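You operate a simulated robot arm through the tools that you are given. There is no shell and no other tool. Be economical: measure what you need, move in short steps, check, and stop when the job is done.

You run a simulated robot arm. Do the job below in one go: nothing can be reset, and whatever is moved stays where it is left.

JOB
Test the compressor's relief valve by lifting the green knob.
Fine: first switch off and shut the blue valve, which stays shut; switch on again after; the yellow valve stays shut.

The check looks at the end state, three seconds after you hand in, the way a careful person would. Anything else that was tipped, shoved, dropped, spilled or broken makes it a failure.

ROBOT AND FRAMES
A 6-joint arm with a two-finger parallel gripper, fixed in place. Base frame: the origin is at the foot of the arm, x ahead of it, y to its left, z up. Units: m, degrees, N and s.
With the tool pointing down near the work surface it reaches from about 0.3 to 0.7 m from the base axis. Its first joint turns from -166.0 to 166.0 degrees. Payload 4.1 kg.
Tool frame: the origin (TCP) lies between the finger pads and is the grasp point; the fingertips stand 0.023 m ahead of it; z points along the fingers, y is the line along which they close. Largest opening 0.094 m; finger width 0.038, thickness 0.01; the body of the gripper, 0.054 by 0.096 m, starts 0.039 m behind the TCP.
Orientation is told as [roll, pitch, yaw] about the base's x, y, z axes, in that order, counted from this pose: with the fingers straight down and closing along the base's y, the tool's x points along the base's -x, its y along +y and its z along -z.

CONTROLS
- The arm moves only by the tool play_rows. Its argument "deltas" is a list of rows, each an object (a shift or turn left out is 0, a gripper value left out holds the last) with "slide": the shift along the tool's x, y, z in m, a list of three; "angular": the turn, a rotation vector about the tool's x, y, z in rad, a list of three; "claw": the finger opening in m, from 0 to 0.094. In form: [{"slide": [dx, dy, dz], "angular": [ax, ay, az], "claw": claw}, ...]. A call has 1 to 12 rows; each row is the pose to reach, as a shift and turn from the pose commanded when the call began, along the tool's axes at that moment. Rows are played at 5 a second. More than 0.05 m and 8.6 degrees between two rows, or a gripper value outside its range, and nothing of the call is played. A pose out of reach is approached as far as the arm can. The call stops where the force on the tool passes 40 N (or 10 N more than at its start, if that is more) or the arm is blocked; 0.2 s more then pass. Each finger travels about 0.045 m/s and halts on what it meets, pressing with about 33 N; the grip force reading is that of the motor and also rises with nothing between the fingers. The clock runs only during rows and for 0.2 s after the last one: add rows that repeat a pose to give the fingers time. It gives the time, the measured TCP pose, the force on the tool (base axes), the opening and the grip force at its end, in the units of the frame above (readings bear some noise).
- Cameras (640 x 400 px; columns grow to the right, rows downward): "scene" is fixed at [0.0437, 0.5011, 1.3208]; the picture's right is [-0.57, -0.82, 0.00], its down [-0.46, 0.32, -0.83] and it looks along [0.68, -0.47, -0.56] (base axes); focal length 366 px, centre (320, 200). "wrist" rides on the gripper at [0.086, 0.016, -0.074] in the tool frame; the picture's right is [-0.18, 0.98, 0.00], its down [-0.58, -0.11, -0.81] and it looks along [-0.79, -0.15, 0.59] (tool axes); focal length 243 px, centre (320, 200). There is no depth. A picture from a camera that has moved, and an enlarged one, comes with that camera's place and axes in the base frame and with its lens. The place of the scene camera against the robot may be out by one fixed shift of up to 0.012 m in any direction.
- grab_frame(camera): a new picture of that camera. No time passes.
- raise_lower(by): slides the trunk up (or, below 0, down) by that many m; the arm rides with it, the base frame stays. It gives what a move gives, with no picture.
- enlarge(camera, box): a new picture of the part [left, top, right, bottom] of that camera's present view, enlarged. No time passes.
- hand_in(): hands the job in; it is judged then, once.

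Go step by step. Nothing tells you positions but the pictures and the camera data: compare them with the known pose of the tool, close in by small moves and look again before you grip or let go. The budget is 120 turns and 76 pictures, counting those below and the enlarged ones. Unless the task says otherwise, let go and move clear before handing in, and close with one line.

The tools are called after "Call:" as name(argument=value, ...) on one line, values as JSON. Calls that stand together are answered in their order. play_rows: Moves the arm, as the interface text tells. Its arguments: {"type":"object","properties":{"deltas":{"type":"array"}},"required":["deltas"]} The other tools are called the same way: raise_lower (by) slides the trunk up or down; grab_frame (camera) takes a picture; enlarge (camera, box) takes an enlarged picture of a part of a camera's view; hand_in () hands the job in.

At the start:

```text
t: 0.0
tool_pos: [0.4552, -0.036, 1.0514]
ee_rot: [-0.1, 0.0, 0.0]
force: [-0.3, -0.5, -0.6]
width: 0.0944
finger_force: 0.0
trunk travel left (down, up): [-0.475, 0.115]
```

scene: 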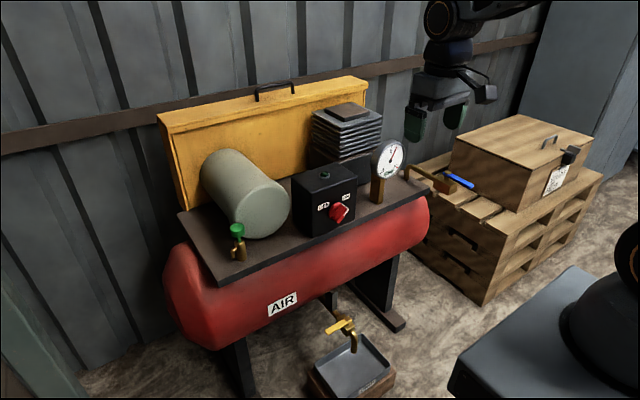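
wrist: 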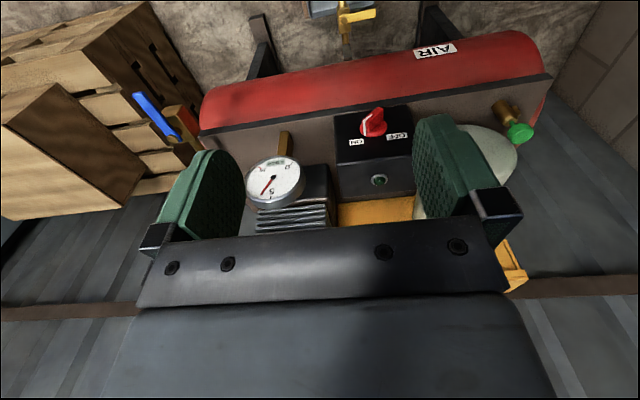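

I see an air compressor with a red ON/OFF rotary switch, a green relief knob on the left, a blue valve lever to the right and a yellow drain valve below. I'll look closer at each part.

Call:
enlarge(camera="scene", box=[280, 130, 400, 240])

Call:
enlarge(camera="scene", box=[390, 140, 510, 220])

Call:
enlarge(camera="scene", box=[200, 200, 280, 270])

Call:
enlarge(camera="wrist", box=[100, 60, 240, 180])

Call:
enlarge(camera="wrist", box=[320, 80, 560, 220])

```text
3.64 times, centred on (340, 185) of scene
camera zoom: at [0.0437, 0.5011, 1.3208], right [-0.57, -0.82, 0.0], down [-0.46, 0.32, -0.83], along [0.68, -0.47, -0.56], focal length 1331 px, centre (247, 254)
```

zoom: 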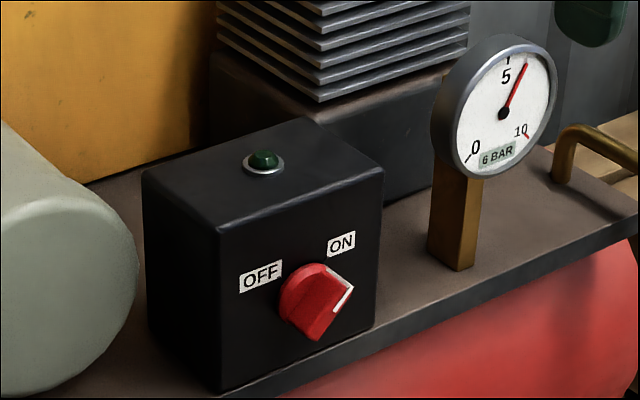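

```text
5.00 times, centred on (450, 180) of scene
camera zoom: at [0.0437, 0.5011, 1.3208], right [-0.57, -0.82, 0.0], down [-0.46, 0.32, -0.83], along [0.68, -0.47, -0.56], focal length 1830 px, centre (-330, 300)
```

zoom: 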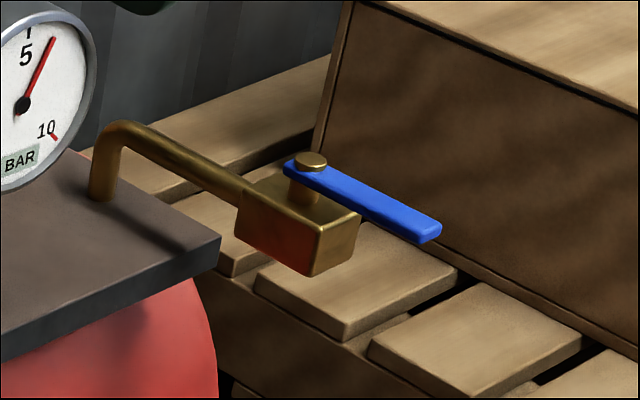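

```text
5.71 times, centred on (240, 235) of scene
camera zoom: at [0.0437, 0.5011, 1.3208], right [-0.57, -0.82, 0.0], down [-0.46, 0.32, -0.83], along [0.68, -0.47, -0.56], focal length 2092 px, centre (777, 0)
```

zoom: 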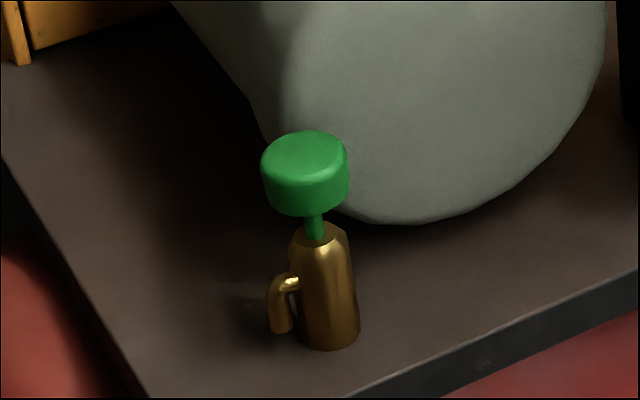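

```text
3.33 times, centred on (170, 120) of wrist
camera zoom: at [0.3686, -0.019, 1.1256], right [0.18, 0.98, 0.0], down [0.58, -0.11, 0.81], along [0.79, -0.15, -0.59], focal length 809 px, centre (820, 467)
```

zoom: 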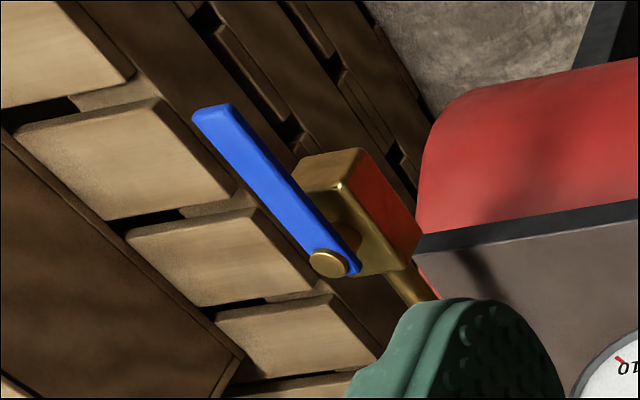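

```text
2.67 times, centred on (440, 150) of wrist
camera zoom: at [0.3686, -0.019, 1.1256], right [0.18, 0.98, 0.0], down [0.58, -0.11, 0.81], along [0.79, -0.15, -0.59], focal length 647 px, centre (0, 333)
```

zoom: 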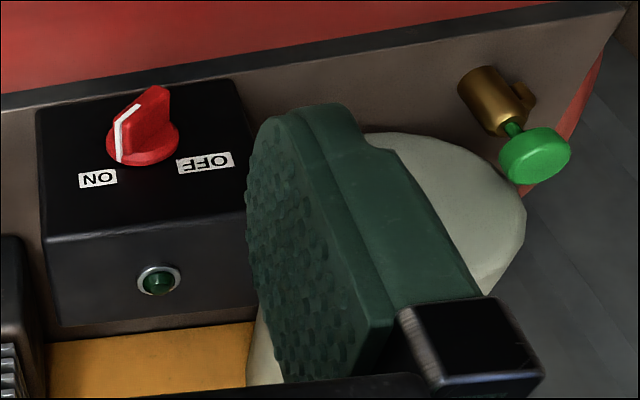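

The switch is at about (0.65, 0.02, 0.76), turned to ON, and the green knob is at about (0.705, 0.28, 0.78). The blue lever's pivot is at about (0.58, -0.31, 0.81); the lever points along the pipe, so it is open. I'll move closer to the switch for a better look.

Call:
play_rows(deltas=[{"slide": [-0.01, 0.03, 0.03]}, {"slide": [-0.02, 0.06, 0.06]}, {"slide": [-0.02, 0.06, 0.09], "claw": 0.0}, {"slide": [-0.02, 0.06, 0.09]}, {"slide": [-0.02, 0.06, 0.09]}, {"slide": [-0.02, 0.06, 0.09]}, {"slide": [-0.02, 0.06, 0.09]}, {"slide": [-0.02, 0.06, 0.09]}, {"slide": [-0.02, 0.06, 0.09]}, {"slide": [-0.02, 0.06, 0.09]}])

Call:
grab_frame(camera="wrist")

Call:
grab_frame(camera="scene")

```text
t: 2.2
tool_pos: [0.4748, 0.0232, 0.9623]
ee_rot: [0.0, 0.0, -0.1]
force: [0.8, -0.7, 1.0]
width: 0.0
finger_force: 32.7
trunk travel left (down, up): [-0.475, 0.115]
```

```text
68 pictures are left
camera wrist: at [0.3884, 0.0402, 1.0374], right [0.18, 0.98, 0.0], down [0.58, -0.11, 0.81], along [0.79, -0.15, -0.59], focal length 243 px, centre (320, 200)
```

wrist: 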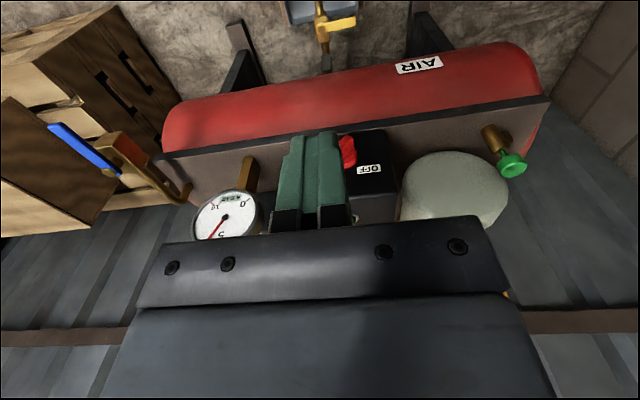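

```text
67 pictures are left
```

scene: 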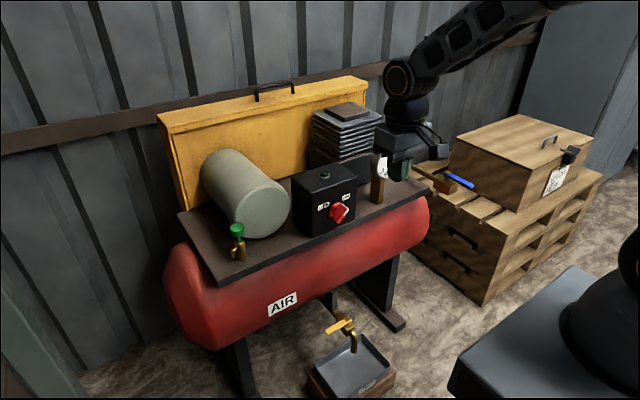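

The closed fingers hide part of the switch. I'll check the scene camera's offset against the known fingertip position and zoom in on the switch.

Call:
enlarge(camera="scene", box=[360, 110, 460, 200])

Call:
enlarge(camera="scene", box=[310, 180, 370, 240])

Call:
enlarge(camera="wrist", box=[260, 100, 420, 240])

```text
4.44 times, centred on (410, 155) of scene
camera zoom: at [0.0437, 0.5011, 1.3208], right [-0.57, -0.82, 0.0], down [-0.46, 0.32, -0.83], along [0.68, -0.47, -0.56], focal length 1627 px, centre (-80, 400)
```

zoom: 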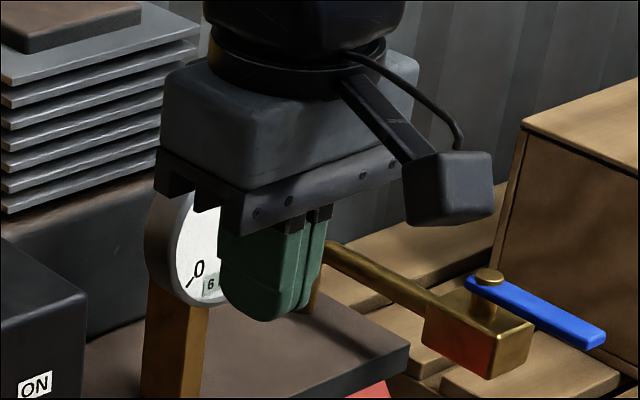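

```text
6.67 times, centred on (340, 210) of scene
camera zoom: at [0.0437, 0.5011, 1.3208], right [-0.57, -0.82, 0.0], down [-0.46, 0.32, -0.83], along [0.68, -0.47, -0.56], focal length 2440 px, centre (187, 133)
```

zoom: 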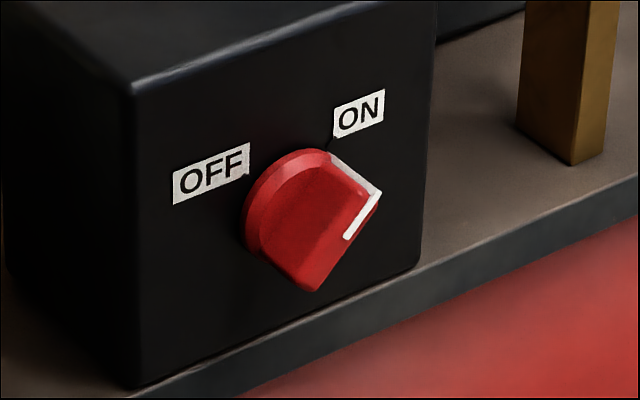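

```text
2.86 times, centred on (340, 170) of wrist
camera zoom: at [0.3884, 0.0402, 1.0374], right [0.18, 0.98, 0.0], down [0.58, -0.11, 0.81], along [0.79, -0.15, -0.59], focal length 693 px, centre (263, 286)
```

zoom: 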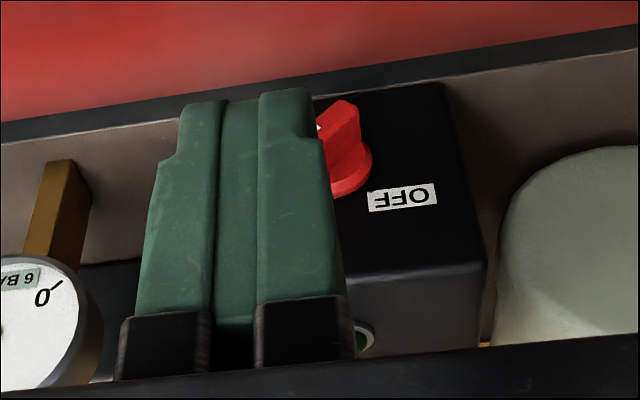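

The wrist views agree on positions: the box face is at x≈0.668, and the knob centre is at about (0.655, 0.025, 0.762) with its bar tilted toward ON. I'll hover to its right, so I can lower the closed fingers there and push the bar toward OFF.

Call:
play_rows(deltas=[{"slide": [-0.04, -0.012, 0.01]}, {"slide": [-0.08, -0.024, 0.03]}, {"slide": [-0.12, -0.036, 0.05]}, {"slide": [-0.155, -0.045, 0.07]}, {"slide": [-0.155, -0.045, 0.07]}])

Call:
grab_frame(camera="wrist")

Call:
enlarge(camera="scene", box=[270, 90, 430, 250])

```text
t: 3.4
tool_pos: [0.6322, -0.0195, 0.8878]
ee_rot: [0.0, -0.1, 0.0]
force: [0.7, -0.1, -0.2]
width: 0.0
finger_force: 32.5
trunk travel left (down, up): [-0.475, 0.115]
```

```text
63 pictures are left
camera wrist: at [0.5448, -0.0031, 0.9633], right [0.18, 0.98, 0.0], down [0.58, -0.11, 0.81], along [0.79, -0.15, -0.59], focal length 243 px, centre (320, 200)
```

wrist: 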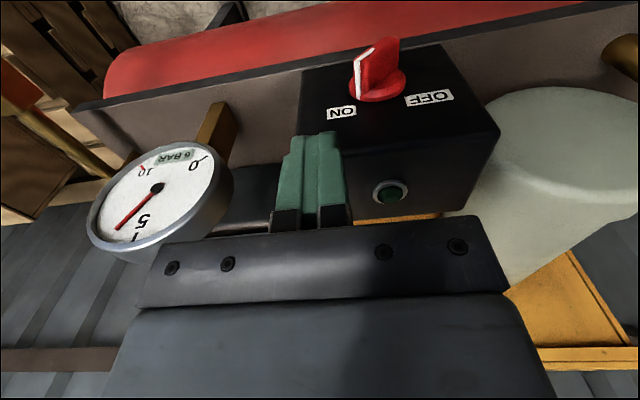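

```text
2.50 times, centred on (350, 170) of scene
camera zoom: at [0.0437, 0.5011, 1.3208], right [-0.57, -0.82, 0.0], down [-0.46, 0.32, -0.83], along [0.68, -0.47, -0.56], focal length 915 px, centre (245, 275)
```

zoom: 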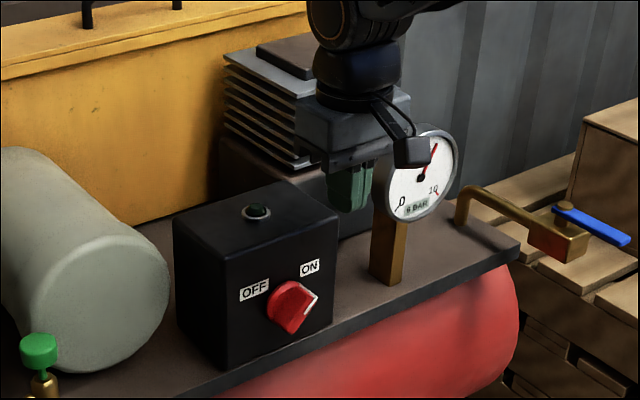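

The gauge is clear of the descent path, and the bar's ON tip is near y≈0.005. I'll lower the fingers to the right of it.

Call:
play_rows(deltas=[{"slide": [0, 0, 0.03]}, {"slide": [0, 0, 0.06]}, {"slide": [0, 0, 0.08]}, {"slide": [0, 0, 0.095]}, {"slide": [0, 0, 0.095]}])

Call:
grab_frame(camera="wrist")

Call:
enlarge(camera="scene", box=[290, 140, 410, 240])

```text
t: 4.6
tool_pos: [0.6316, -0.0194, 0.7941]
ee_rot: [0.0, 0.0, 0.1]
force: [-0.5, -0.2, 0.0]
width: 0.0
finger_force: 33.6
trunk travel left (down, up): [-0.475, 0.115]
```

```text
61 pictures are left
camera wrist: at [0.545, -0.0021, 0.8699], right [0.18, 0.98, 0.0], down [0.58, -0.11, 0.81], along [0.79, -0.15, -0.59], focal length 243 px, centre (320, 200)
```

wrist: 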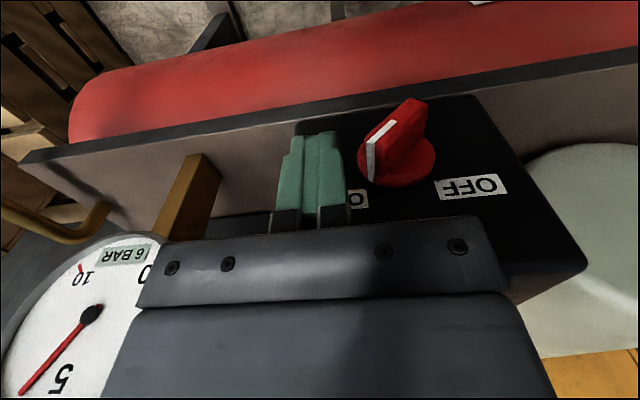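

```text
4.00 times, centred on (350, 190) of scene
camera zoom: at [0.0437, 0.5011, 1.3208], right [-0.57, -0.82, 0.0], down [-0.46, 0.32, -0.83], along [0.68, -0.47, -0.56], focal length 1464 px, centre (200, 240)
```

zoom: 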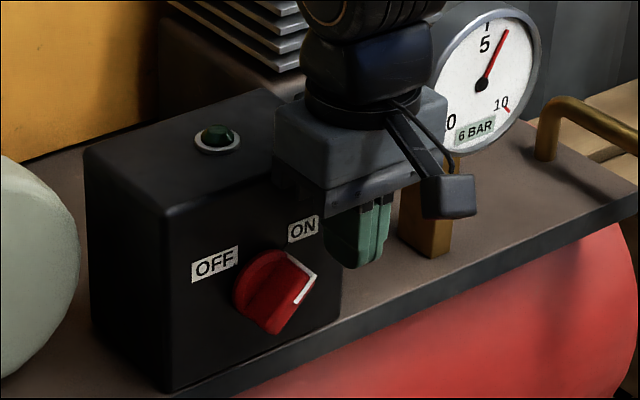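

The fingertips are just right of the pointer, level with its upper half. I'll push left in small steps, toward OFF.

Call:
play_rows(deltas=[{"slide": [0, 0.005, 0.003]}, {"slide": [0, 0.01, 0.003]}, {"slide": [0, 0.014, 0.003]}, {"slide": [0, 0.018, 0.003]}, {"slide": [0, 0.022, 0.003]}, {"slide": [0, 0.026, 0.003]}, {"slide": [0, 0.03, 0.003]}, {"slide": [0, 0.033, 0.003]}])

Call:
enlarge(camera="scene", box=[290, 140, 410, 240])

```text
t: 6.4
tool_pos: [0.6316, 0.0116, 0.797]
ee_rot: [0.0, -0.5, 0.0]
force: [-3.5, -5.1, 24.0]
width: 0.0
finger_force: 32.9
trunk travel left (down, up): [-0.475, 0.115]
```

```text
4.00 times, centred on (350, 190) of scene
camera zoom: at [0.0437, 0.5011, 1.3208], right [-0.57, -0.82, 0.0], down [-0.46, 0.32, -0.83], along [0.68, -0.47, -0.56], focal length 1464 px, centre (200, 240)
```

zoom: 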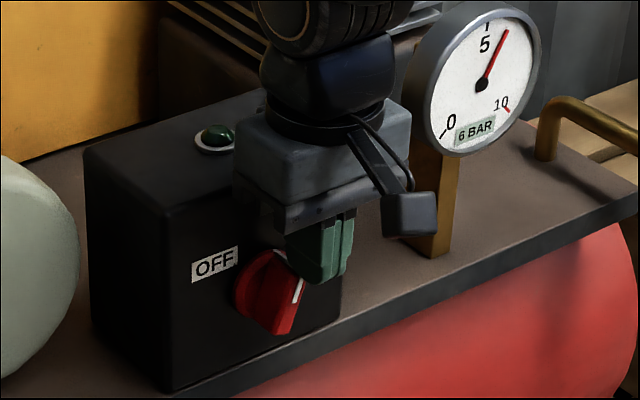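

The switch turned partway, but the fingers now seem to ride on top of the bar. I'll look from the wrist.

Call:
enlarge(camera="wrist", box=[240, 80, 480, 230])

Call:
enlarge(camera="scene", box=[320, 180, 380, 230])

```text
2.67 times, centred on (360, 155) of wrist
camera zoom: at [0.543, 0.0287, 0.8706], right [0.18, 0.98, 0.0], down [0.58, -0.11, 0.81], along [0.8, -0.15, -0.59], focal length 647 px, centre (213, 320)
```

zoom: 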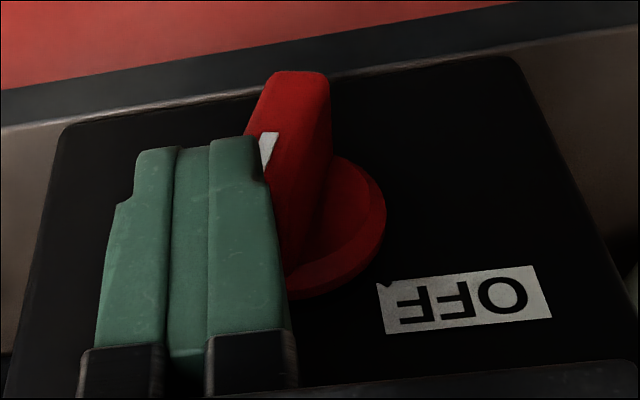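

```text
8.00 times, centred on (350, 205) of scene
camera zoom: at [0.0437, 0.5011, 1.3208], right [-0.57, -0.82, 0.0], down [-0.46, 0.32, -0.83], along [0.68, -0.47, -0.56], focal length 2928 px, centre (80, 160)
```

zoom: 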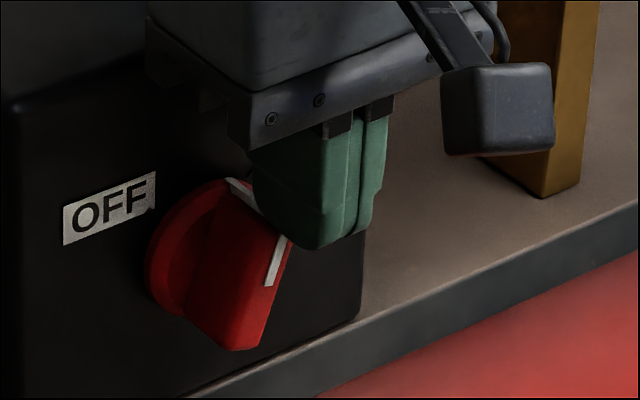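

The fingers hit the bar's end corner and turned it only about 20°. I'll back off right, go slightly lower, and push again.

Call:
play_rows(deltas=[{"slide": [0, -0.01, -0.008]}, {"slide": [0, -0.028, -0.008]}, {"slide": [0, -0.028, 0.005]}, {"slide": [0, -0.028, 0.005]}, {"slide": [0, -0.022, 0.005]}, {"slide": [0, -0.018, 0.005]}, {"slide": [0, -0.014, 0.005]}, {"slide": [0, -0.01, 0.005]}, {"slide": [0, -0.007, 0.005]}])

Call:
enlarge(camera="wrist", box=[240, 80, 480, 230])

Call:
enlarge(camera="scene", box=[320, 180, 380, 230])

```text
t: 8.4
tool_pos: [0.6309, 0.0026, 0.7908]
ee_rot: [0.0, -0.4, -0.1]
force: [-4.4, -21.9, 28.1]
width: 0.0
finger_force: 32.8
trunk travel left (down, up): [-0.475, 0.115]
```

```text
2.67 times, centred on (360, 155) of wrist
camera zoom: at [0.5434, 0.0196, 0.8665], right [0.19, 0.98, 0.0], down [0.57, -0.11, 0.81], along [0.8, -0.15, -0.59], focal length 647 px, centre (213, 320)
```

zoom: 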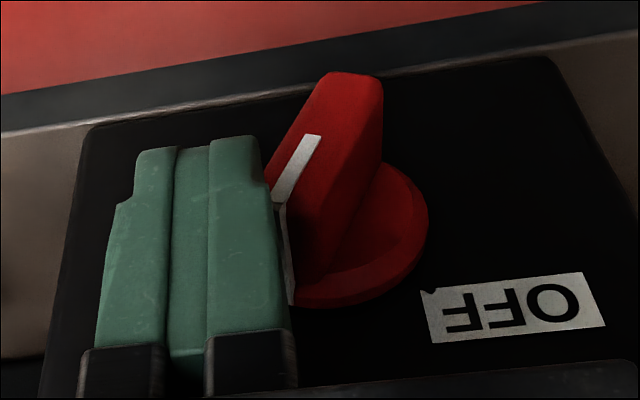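

```text
8.00 times, centred on (350, 205) of scene
camera zoom: at [0.0437, 0.5011, 1.3208], right [-0.57, -0.82, 0.0], down [-0.46, 0.32, -0.83], along [0.68, -0.47, -0.56], focal length 2928 px, centre (80, 160)
```

zoom: 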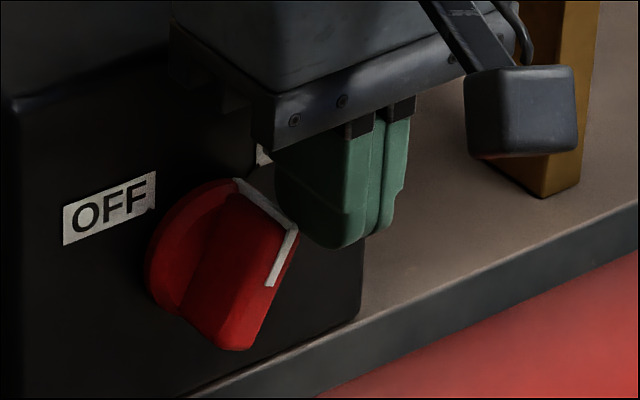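

The bar has a springy detent, and near its tip the fingers slip upward. I'll go lower so the finger's flat side pushes the pointer to vertical, then lift the fingers while pushing to carry it over.

Call:
play_rows(deltas=[{"slide": [0, -0.025, 0.0]}, {"slide": [0, -0.025, 0.02]}, {"slide": [0, -0.025, 0.02]}, {"slide": [0, -0.018, 0.02]}, {"slide": [0, -0.014, 0.02]}, {"slide": [0, -0.01, 0.02]}, {"slide": [0, -0.006, 0.02]}, {"slide": [0, -0.003, 0.02]}, {"slide": [0, 0.0, 0.02]}])

Call:
enlarge(camera="wrist", box=[240, 80, 480, 230])

Call:
enlarge(camera="scene", box=[320, 180, 380, 230])

```text
t: 9.0
tool_pos: [0.6354, -0.0185, 0.7834]
ee_rot: [0.2, -1.3, 0.1]
force: [2.2, 7.7, 17.6]
width: 0.0
finger_force: 32.9
trunk travel left (down, up): [-0.475, 0.115]
stopped in row 2: the force on the tool passed its limit (the readings are from after the stop); the commanded pose is now the measured one
```

```text
2.67 times, centred on (360, 155) of wrist
camera zoom: at [0.5465, -0.0024, 0.8566], right [0.18, 0.98, 0.01], down [0.56, -0.11, 0.82], along [0.81, -0.15, -0.57], focal length 647 px, centre (213, 320)
```

zoom: 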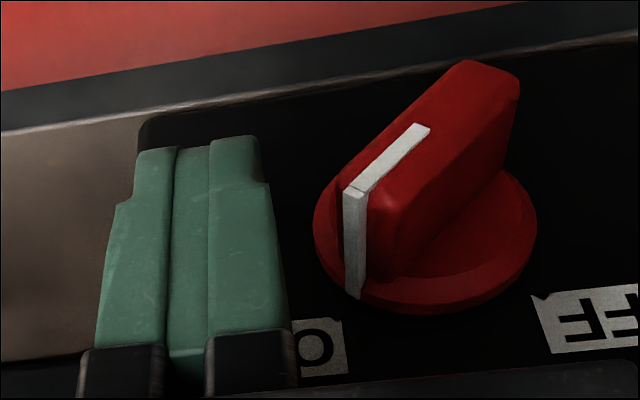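

```text
8.00 times, centred on (350, 205) of scene
camera zoom: at [0.0437, 0.5011, 1.3208], right [-0.57, -0.82, 0.0], down [-0.46, 0.32, -0.83], along [0.68, -0.47, -0.56], focal length 2928 px, centre (80, 160)
```

zoom: 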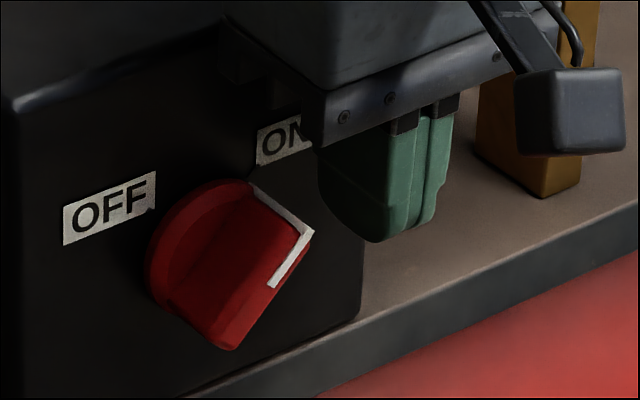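

The upward force came from the gripper body touching the top front edge of the box, so a vertical approach is too tight. I'll raise the arm, back off, and turn the tool horizontal so I can grip the bar and twist it.

Call:
play_rows(deltas=[{"slide": [0.004, 0, -0.04]}, {"slide": [0.02, 0.01, -0.08]}, {"slide": [0.06, 0.03, -0.1]}, {"slide": [0.1, 0.04, -0.12]}, {"slide": [0.13, 0.04, -0.12]}, {"slide": [0.13, 0.04, -0.12]}])

Call:
play_rows(deltas=[{"angular": [0, -0.14, 0]}, {"angular": [0, -0.28, 0]}, {"angular": [0, -0.42, 0]}, {"angular": [0, -0.56, 0]}, {"angular": [0, -0.7, 0]}, {"angular": [0, -0.84, 0]}, {"angular": [0, -0.98, 0]}, {"angular": [0, -1.12, 0]}, {"angular": [0, -1.26, 0]}, {"angular": [0, -1.4, 0]}, {"angular": [0, -1.548, 0]}, {"angular": [0, -1.548, 0]}])

Call:
grab_frame(camera="scene")

Call:
grab_frame(camera="wrist")

```text
t: 10.4
tool_pos: [0.5028, 0.0197, 0.8979]
ee_rot: [0.0, -0.9, 0.1]
force: [1.0, 0.8, -0.2]
width: 0.0
finger_force: 32.4
trunk travel left (down, up): [-0.475, 0.115]
```

```text
t: 13.0
tool_pos: [0.5015, 0.0205, 0.897]
ee_rot: [14.1, -89.5, -14.0]
force: [0.7, 0.4, -0.9]
width: 0.0
finger_force: 33.0
out of reach, approached as far as the arm can: row 4
trunk travel left (down, up): [-0.475, 0.115]
```

```text
52 pictures are left
```

scene: 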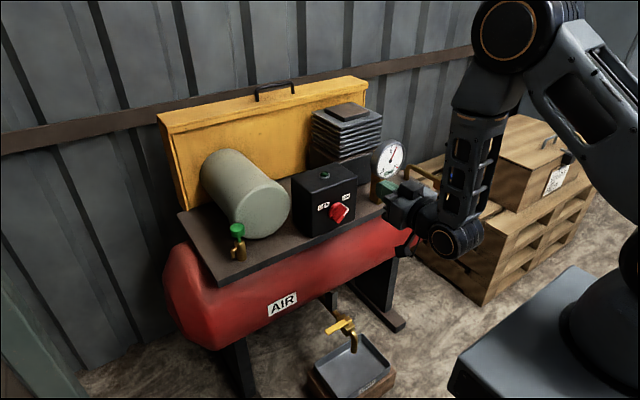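

```text
51 pictures are left
camera wrist: at [0.4264, 0.0375, 0.8122], right [0.0, 0.98, 0.19], down [-0.8, -0.11, 0.59], along [0.6, -0.15, 0.79], focal length 243 px, centre (320, 200)
```

wrist: 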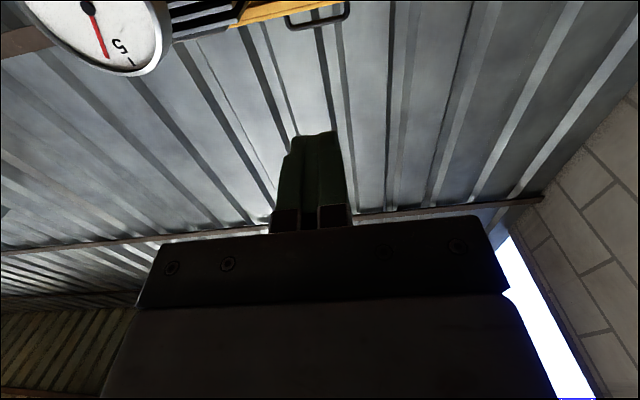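

The tool is now horizontal. I'll open the fingers, roll it 45° to match the bar and lower it to knob height while still clear in front.

Call:
play_rows(deltas=[{"angular": [0, 0, 0.131], "claw": 0.055}, {"angular": [0, 0, 0.262]}, {"angular": [0, 0, 0.393], "slide": [0.02, 0, 0]}, {"angular": [0, 0, 0.524], "slide": [0.05, 0.002, 0]}, {"angular": [0, 0, 0.655], "slide": [0.08, 0.004, 0]}, {"angular": [0, 0, 0.785], "slide": [0.11, 0.004, 0]}, {"angular": [0, 0, 0.785], "slide": [0.135, 0.004, 0.02]}, {"angular": [0, 0, 0.785], "slide": [0.135, 0.004, 0.04]}, {"angular": [0, 0, 0.785], "slide": [0.135, 0.004, 0.04]}])

Call:
grab_frame(camera="wrist")

Call:
enlarge(camera="scene", box=[290, 150, 450, 270])

```text
t: 15.0
tool_pos: [0.5415, 0.0238, 0.7613]
ee_rot: [89.3, -44.9, -89.3]
force: [-0.7, -0.5, -0.2]
width: 0.0547
finger_force: 0.0
trunk travel left (down, up): [-0.475, 0.115]
```

```text
50 pictures are left
camera wrist: at [0.4657, 0.0979, 0.7132], right [0.01, 0.56, 0.83], down [-0.8, -0.49, 0.34], along [0.6, -0.67, 0.45], focal length 243 px, centre (320, 200)
```

wrist: 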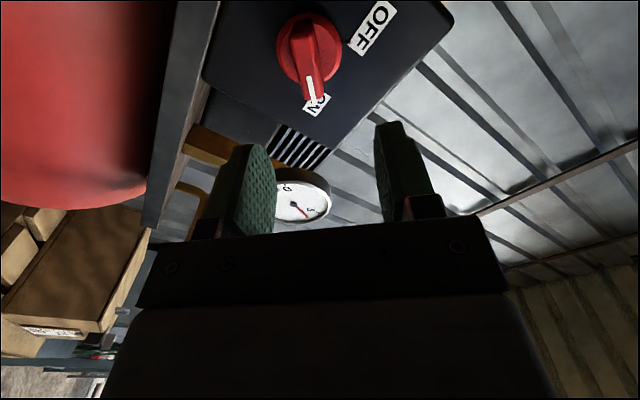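

```text
3.33 times, centred on (370, 210) of scene
camera zoom: at [0.0437, 0.5011, 1.3208], right [-0.57, -0.82, 0.0], down [-0.46, 0.32, -0.83], along [0.68, -0.47, -0.56], focal length 1220 px, centre (153, 167)
```

zoom: 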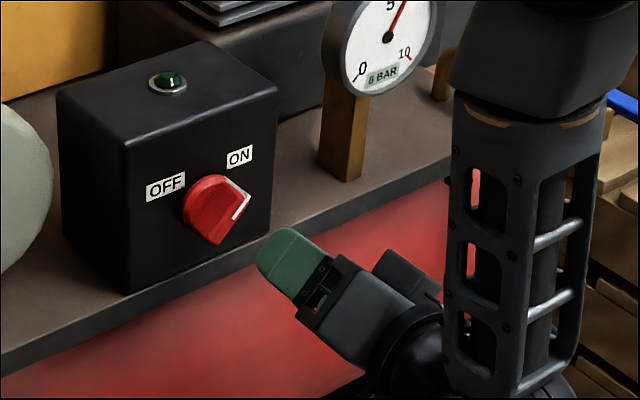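

The fingers line up well with the bar. I'll advance toward the knob with a slight downward correction and recheck.

Call:
play_rows(deltas=[{"slide": [0.003, -0.003, 0.02]}, {"slide": [0.003, -0.003, 0.045]}, {"slide": [0.003, -0.003, 0.045]}])

Call:
grab_frame(camera="wrist")

Call:
enlarge(camera="scene", box=[300, 170, 400, 240])

```text
t: 15.8
tool_pos: [0.5848, 0.0242, 0.7569]
ee_rot: [89.2, -45.0, -89.3]
force: [0.5, 0.2, 0.3]
width: 0.0549
finger_force: 0.1
trunk travel left (down, up): [-0.475, 0.115]
```

```text
48 pictures are left
camera wrist: at [0.5093, 0.0975, 0.7085], right [0.01, 0.56, 0.83], down [-0.8, -0.49, 0.34], along [0.6, -0.66, 0.45], focal length 243 px, centre (320, 200)
```

wrist: 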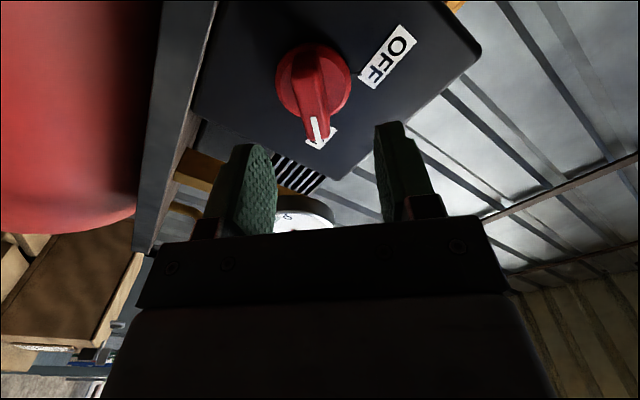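

```text
5.71 times, centred on (350, 205) of scene
camera zoom: at [0.0437, 0.5011, 1.3208], right [-0.57, -0.82, 0.0], down [-0.46, 0.32, -0.83], along [0.68, -0.47, -0.56], focal length 2092 px, centre (149, 171)
```

zoom: 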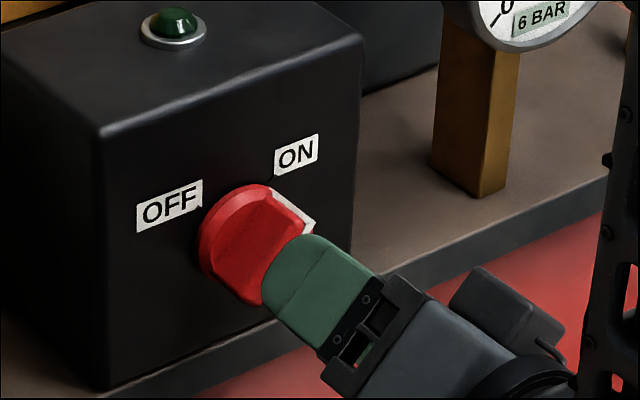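

The bar centre sits about 4 mm toward one finger. I'll shift to centre it, advance around the bar and close.

Call:
play_rows(deltas=[{"slide": [0, -0.004, 0.01]}, {"slide": [0, -0.004, 0.025]}, {"slide": [0, -0.004, 0.035]}, {"slide": [0, -0.004, 0.041]}, {"slide": [0, -0.004, 0.041]}])

Call:
play_rows(deltas=[{"claw": 0.0}, {}, {}, {}, {}])

Call:
enlarge(camera="scene", box=[300, 170, 400, 240])

Call:
enlarge(camera="wrist", box=[200, 60, 440, 240])

```text
t: 17.0
tool_pos: [0.627, 0.0234, 0.7546]
ee_rot: [89.2, -44.9, -89.4]
force: [0.3, -0.8, 0.4]
width: 0.0552
finger_force: 0.0
trunk travel left (down, up): [-0.475, 0.115]
```

```text
t: 18.2
tool_pos: [0.6266, 0.0215, 0.754]
ee_rot: [89.2, -44.8, -89.2]
force: [0.3, -4.3, -5.9]
width: 0.0163
finger_force: 45.2
trunk travel left (down, up): [-0.475, 0.115]
```

```text
5.71 times, centred on (350, 205) of scene
camera zoom: at [0.0437, 0.5011, 1.3208], right [-0.57, -0.82, 0.0], down [-0.46, 0.32, -0.83], along [0.68, -0.47, -0.56], focal length 2092 px, centre (149, 171)
```

zoom: 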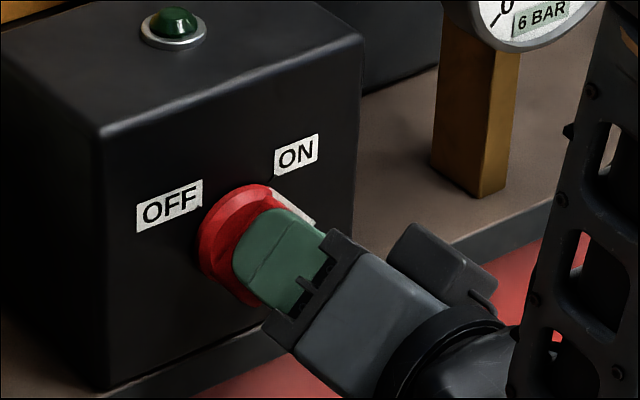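

```text
2.22 times, centred on (320, 150) of wrist
camera zoom: at [0.5513, 0.0954, 0.7051], right [0.01, 0.56, 0.83], down [-0.8, -0.49, 0.34], along [0.6, -0.67, 0.45], focal length 539 px, centre (320, 311)
```

zoom: 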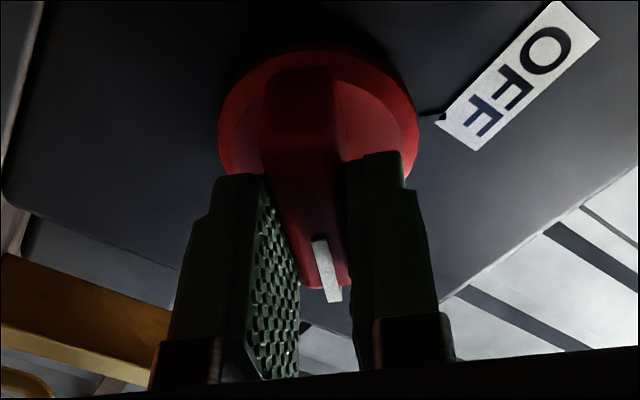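

I have the bar, about 16 mm wide. I'll twist it 90° counter-clockwise (seen from the front) to OFF.

Call:
play_rows(deltas=[{"angular": [0, 0, -0.131]}, {"angular": [0, 0, -0.262]}, {"angular": [0, 0, -0.393]}, {"angular": [0, 0, -0.524]}, {"angular": [0, 0, -0.655]}, {"angular": [0, 0, -0.785]}])

Call:
enlarge(camera="scene", box=[300, 170, 400, 240])

```text
t: 19.6
tool_pos: [0.6273, 0.0257, 0.7547]
ee_rot: [-9.7, -89.3, 10.0]
force: [5.0, 10.0, -5.7]
width: 0.016
finger_force: 44.8
trunk travel left (down, up): [-0.475, 0.115]
```

```text
5.71 times, centred on (350, 205) of scene
camera zoom: at [0.0437, 0.5011, 1.3208], right [-0.57, -0.82, 0.0], down [-0.46, 0.32, -0.83], along [0.68, -0.47, -0.56], focal length 2092 px, centre (149, 171)
```

zoom: 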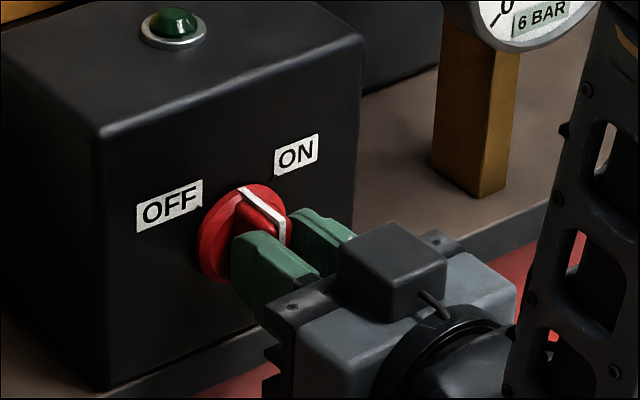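

The bar is now vertical and following the grip well. I'll continue to OFF.

Call:
play_rows(deltas=[{"angular": [0, 0, -0.131], "slide": [0, 0.001, 0]}, {"angular": [0, 0, -0.262], "slide": [0, 0.001, 0]}, {"angular": [0, 0, -0.393], "slide": [0, 0.001, 0]}, {"angular": [0, 0, -0.524], "slide": [0, 0.001, 0]}, {"angular": [0, 0, -0.655], "slide": [0, 0.001, 0]}, {"angular": [0, 0, -0.785], "slide": [0, 0.001, 0]}, {"angular": [0, 0, -0.81], "slide": [0, 0.001, 0]}])

Call:
enlarge(camera="scene", box=[300, 170, 400, 240])

```text
t: 21.2
tool_pos: [0.6265, 0.0279, 0.7526]
ee_rot: [-89.0, -43.6, 89.8]
force: [-3.8, 33.1, -13.5]
width: 0.0156
finger_force: 45.1
trunk travel left (down, up): [-0.475, 0.115]
```

```text
5.71 times, centred on (350, 205) of scene
camera zoom: at [0.0437, 0.5011, 1.3208], right [-0.57, -0.82, 0.0], down [-0.46, 0.32, -0.83], along [0.68, -0.47, -0.56], focal length 2092 px, centre (149, 171)
```

zoom: 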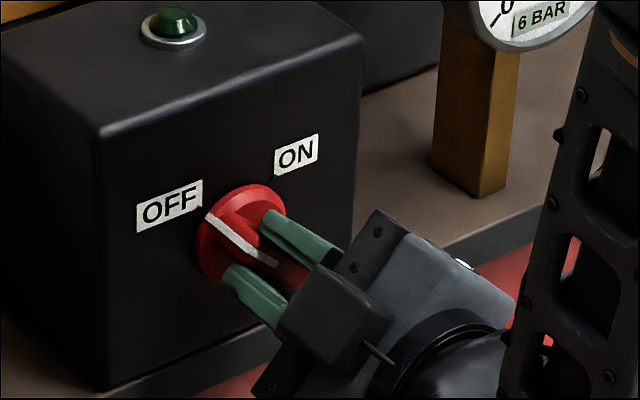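

The pointer is at OFF. I'll release and back away.

Call:
play_rows(deltas=[{"claw": 0.05}, {}, {}, {}, {"slide": [0, 0, -0.03]}, {"slide": [0, 0, -0.07]}, {"slide": [0, 0, -0.1]}, {"slide": [0, 0, -0.1]}])

Call:
enlarge(camera="scene", box=[280, 130, 440, 250])

```text
t: 23.0
tool_pos: [0.5271, 0.0238, 0.7559]
ee_rot: [-89.3, -43.7, 89.6]
force: [0.0, 0.3, 0.1]
width: 0.0499
finger_force: 0.0
trunk travel left (down, up): [-0.475, 0.115]
```

```text
3.33 times, centred on (360, 190) of scene
camera zoom: at [0.0437, 0.5011, 1.3208], right [-0.57, -0.82, 0.0], down [-0.46, 0.32, -0.83], along [0.68, -0.47, -0.56], focal length 1220 px, centre (187, 233)
```

zoom: 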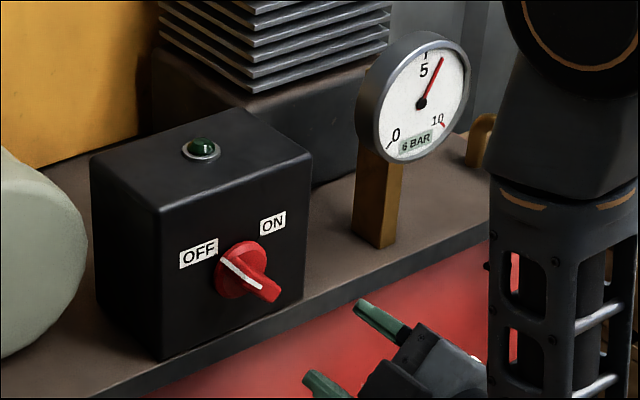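

The switch is off. Next I'll turn the tool back to vertical and move toward the blue lever.

Call:
play_rows(deltas=[{"angular": [0, 0, 0.135], "slide": [0, -0.025, -0.01]}, {"angular": [0, 0, 0.27], "slide": [0, -0.05, -0.02]}, {"angular": [0, 0, 0.405], "slide": [0, -0.08, -0.03]}, {"angular": [0, 0, 0.54], "slide": [0, -0.11, -0.04]}, {"angular": [0, 0, 0.675], "slide": [0, -0.141, -0.05]}, {"angular": [0, 0, 0.8], "slide": [0, -0.141, -0.05], "claw": 0.0}, {"angular": [0, 0, 0.8], "slide": [0, -0.141, -0.05]}])

Call:
play_rows(deltas=[{"angular": [0, 0.14, 0]}, {"angular": [0, 0.28, 0]}, {"angular": [0, 0.42, 0]}, {"angular": [0, 0.56, 0]}, {"angular": [0, 0.7, 0]}, {"angular": [0, 0.84, 0]}, {"angular": [0, 0.98, 0]}, {"angular": [0, 1.12, 0]}, {"angular": [0, 1.26, 0]}, {"angular": [0, 1.4, 0]}, {"angular": [0, 1.548, 0]}, {"angular": [0, 1.548, 0]}])

Call:
grab_frame(camera="wrist")

```text
t: 24.6
tool_pos: [0.4774, -0.0758, 0.856]
ee_rot: [-35.1, -89.5, 35.3]
force: [-1.0, -1.2, -1.2]
width: 0.0
finger_force: 2.2
trunk travel left (down, up): [-0.475, 0.115]
```

```text
t: 27.2
tool_pos: [0.4733, -0.061, 0.8381]
ee_rot: [11.6, -12.5, -9.6]
force: [-3.0, -3.6, -0.7]
width: 0.0
finger_force: 33.4
out of reach, approached as far as the arm can: row 9, 10, 11, 12
trunk travel left (down, up): [-0.475, 0.115]
```

```text
41 pictures are left
camera wrist: at [0.3734, -0.043, 0.8939], right [0.3, 0.93, 0.23], down [0.35, -0.33, 0.88], along [0.89, -0.18, -0.42], focal length 243 px, centre (320, 200)
```

wrist: 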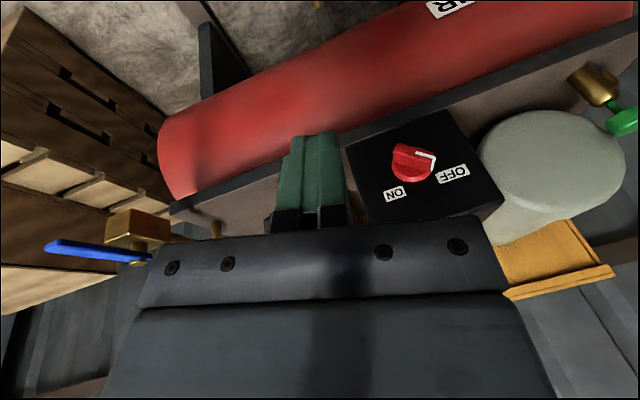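

The arm stopped about 12° short of vertical because it was near a limit. I'll raise it and look at the pose reached.

Call:
play_rows(deltas=[{"slide": [0.0, 0, -0.04]}, {"slide": [0.0, 0, -0.08]}, {"slide": [0, -0.03, -0.1]}, {"slide": [0, -0.03, -0.1]}])

Call:
grab_frame(camera="scene")

```text
t: 28.2
tool_pos: [0.4389, -0.1159, 0.9237]
ee_rot: [5.3, -10.6, 0.2]
force: [0.3, 0.0, 0.2]
width: 0.0002
finger_force: 32.1
out of reach, approached as far as the arm can: row 2, 3, 4
trunk travel left (down, up): [-0.475, 0.115]
```

```text
40 pictures are left
```

scene: 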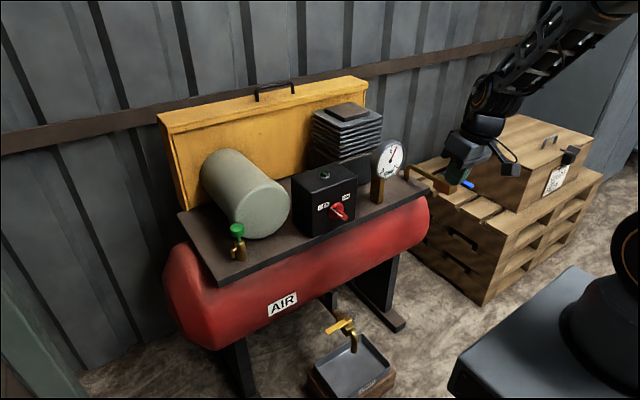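

Call:
play_rows(deltas=[{"slide": [-0.02, -0.02, -0.02], "angular": [0.045, 0.09, 0]}, {"slide": [-0.03, -0.05, -0.03], "angular": [0.0925, 0.185, 0]}, {"slide": [-0.03, -0.05, -0.03], "angular": [0.0925, 0.185, 0]}])

Call:
grab_frame(camera="wrist")

```text
t: 29.0
tool_pos: [0.4352, -0.1468, 0.911]
ee_rot: [6.8, -7.8, 0.2]
force: [0.3, -0.1, -0.1]
width: 0.0001
finger_force: 33.2
out of reach, approached as far as the arm can: row 1, 2, 3
trunk travel left (down, up): [-0.475, 0.115]
```

```text
39 pictures are left
camera wrist: at [0.3394, -0.1394, 0.9752], right [0.16, 0.98, 0.14], down [0.47, -0.2, 0.86], along [0.87, -0.07, -0.49], focal length 243 px, centre (320, 200)
```

wrist: 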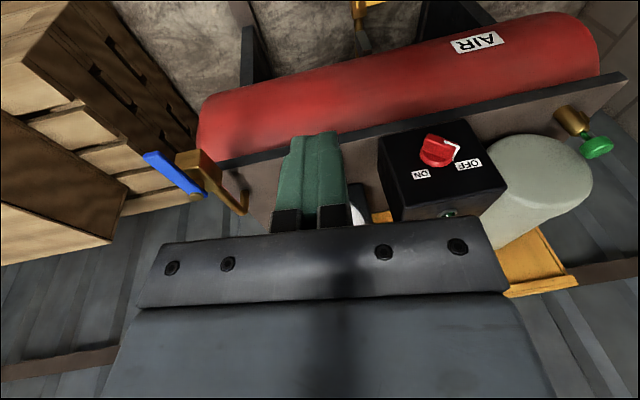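

A joint limit prevents a fully vertical tool in this arm posture, but a slight tilt is fine for pushing the lever. I'll move toward the lever with the tool tilted about 15°.

Call:
play_rows(deltas=[{"slide": [-0.01, -0.03, 0.0], "angular": [0.03, -0.1, 0]}, {"slide": [-0.02, -0.06, 0.0], "angular": [0.06, -0.17, 0]}, {"slide": [-0.03, -0.09, 0.0], "angular": [0.09, -0.17, 0]}, {"slide": [-0.03, -0.09, 0.0], "angular": [0.09, -0.17, 0]}])

Call:
grab_frame(camera="wrist")

```text
t: 30.0
tool_pos: [0.4721, -0.238, 0.9038]
ee_rot: [1.8, -17.4, -0.7]
force: [0.2, -0.8, 0.1]
width: 0.0001
finger_force: 32.6
trunk travel left (down, up): [-0.475, 0.115]
```

```text
38 pictures are left
camera wrist: at [0.3673, -0.2222, 0.9499], right [0.18, 0.98, 0.08], down [0.31, -0.14, 0.94], along [0.93, -0.14, -0.33], focal length 243 px, centre (320, 200)
```

wrist: 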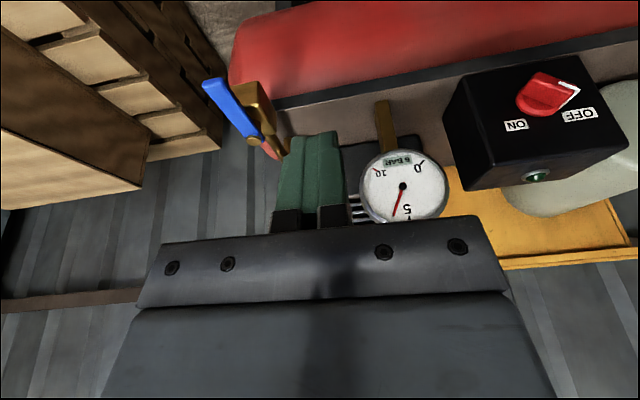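

The blue lever runs from the pivot at about (0.57, -0.31) to its tip at about (0.50, -0.31), at z≈0.805. I'll lower the closed fingers beside it on the compressor side.

Call:
play_rows(deltas=[{"slide": [-0.003, -0.015, 0.035]}, {"slide": [-0.005, -0.027, 0.07]}, {"slide": [-0.007, -0.027, 0.097]}, {"slide": [-0.007, -0.027, 0.097]}])

Call:
grab_frame(camera="wrist")

Call:
enlarge(camera="scene", box=[380, 110, 520, 220])

```text
t: 31.0
tool_pos: [0.5132, -0.2606, 0.8113]
ee_rot: [1.8, -17.6, -0.6]
force: [-0.2, 0.3, -0.7]
width: 0.0001
finger_force: 33.2
trunk travel left (down, up): [-0.475, 0.115]
```

```text
37 pictures are left
camera wrist: at [0.4067, -0.2445, 0.8586], right [0.18, 0.98, 0.08], down [0.31, -0.14, 0.94], along [0.93, -0.14, -0.33], focal length 243 px, centre (320, 200)
```

wrist: 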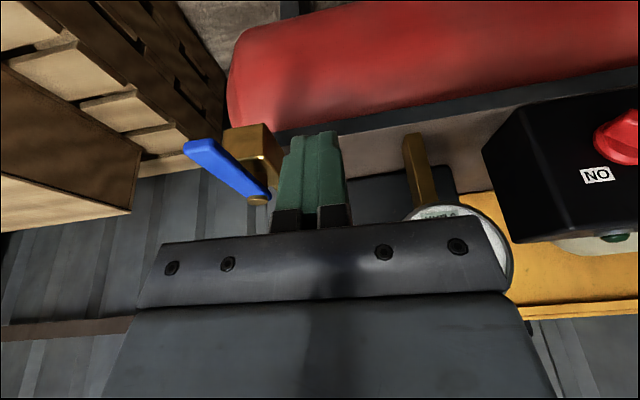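

```text
3.64 times, centred on (450, 165) of scene
camera zoom: at [0.0437, 0.5011, 1.3208], right [-0.57, -0.82, 0.0], down [-0.46, 0.32, -0.83], along [0.68, -0.47, -0.56], focal length 1331 px, centre (-153, 327)
```

zoom: 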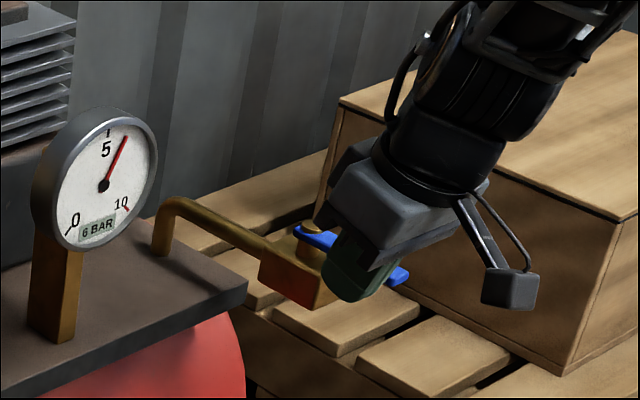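

The fingers are beside the lever but barely at its height. I'll back off slightly in x, go down about 1 cm, then push gently sideways to test which way the lever turns.

Call:
play_rows(deltas=[{"slide": [0.014, 0, 0.006]}, {"slide": [0.014, 0, 0.006]}, {"slide": [0.014, -0.015, 0.006]}, {"slide": [0.014, -0.025, 0.006]}, {"slide": [0.014, -0.035, 0.006]}, {"slide": [0.014, -0.045, 0.006]}, {"slide": [0.014, -0.055, 0.006]}, {"slide": [0.014, -0.065, 0.006]}])

Call:
grab_frame(camera="wrist")

Call:
enlarge(camera="scene", box=[380, 110, 520, 220])

```text
t: 32.8
tool_pos: [0.4988, -0.3147, 0.7981]
ee_rot: [2.6, -17.2, -0.1]
force: [5.3, 33.6, 17.1]
width: 0.0
finger_force: 33.1
trunk travel left (down, up): [-0.475, 0.115]
stopped in row 8: the force on the tool passed its limit (the readings are from after the stop); the commanded pose is now the measured one
```

```text
35 pictures are left
camera wrist: at [0.3942, -0.3007, 0.8458], right [0.16, 0.98, 0.1], down [0.32, -0.15, 0.94], along [0.93, -0.12, -0.34], focal length 243 px, centre (320, 200)
```

wrist: 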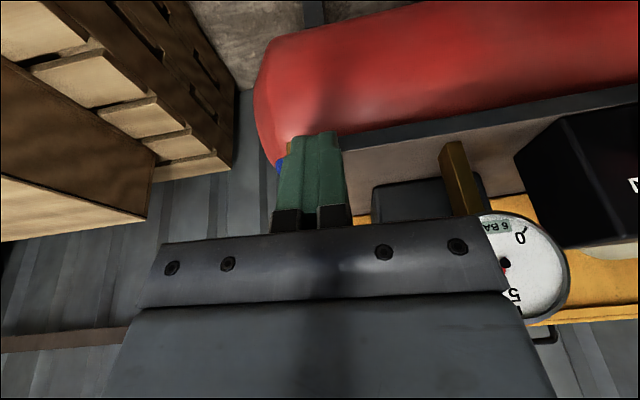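

```text
3.64 times, centred on (450, 165) of scene
camera zoom: at [0.0437, 0.5011, 1.3208], right [-0.57, -0.82, 0.0], down [-0.46, 0.32, -0.83], along [0.68, -0.47, -0.56], focal length 1331 px, centre (-153, 327)
```

zoom: 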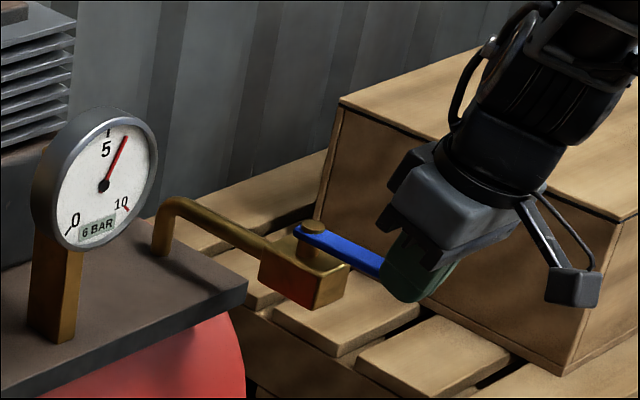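

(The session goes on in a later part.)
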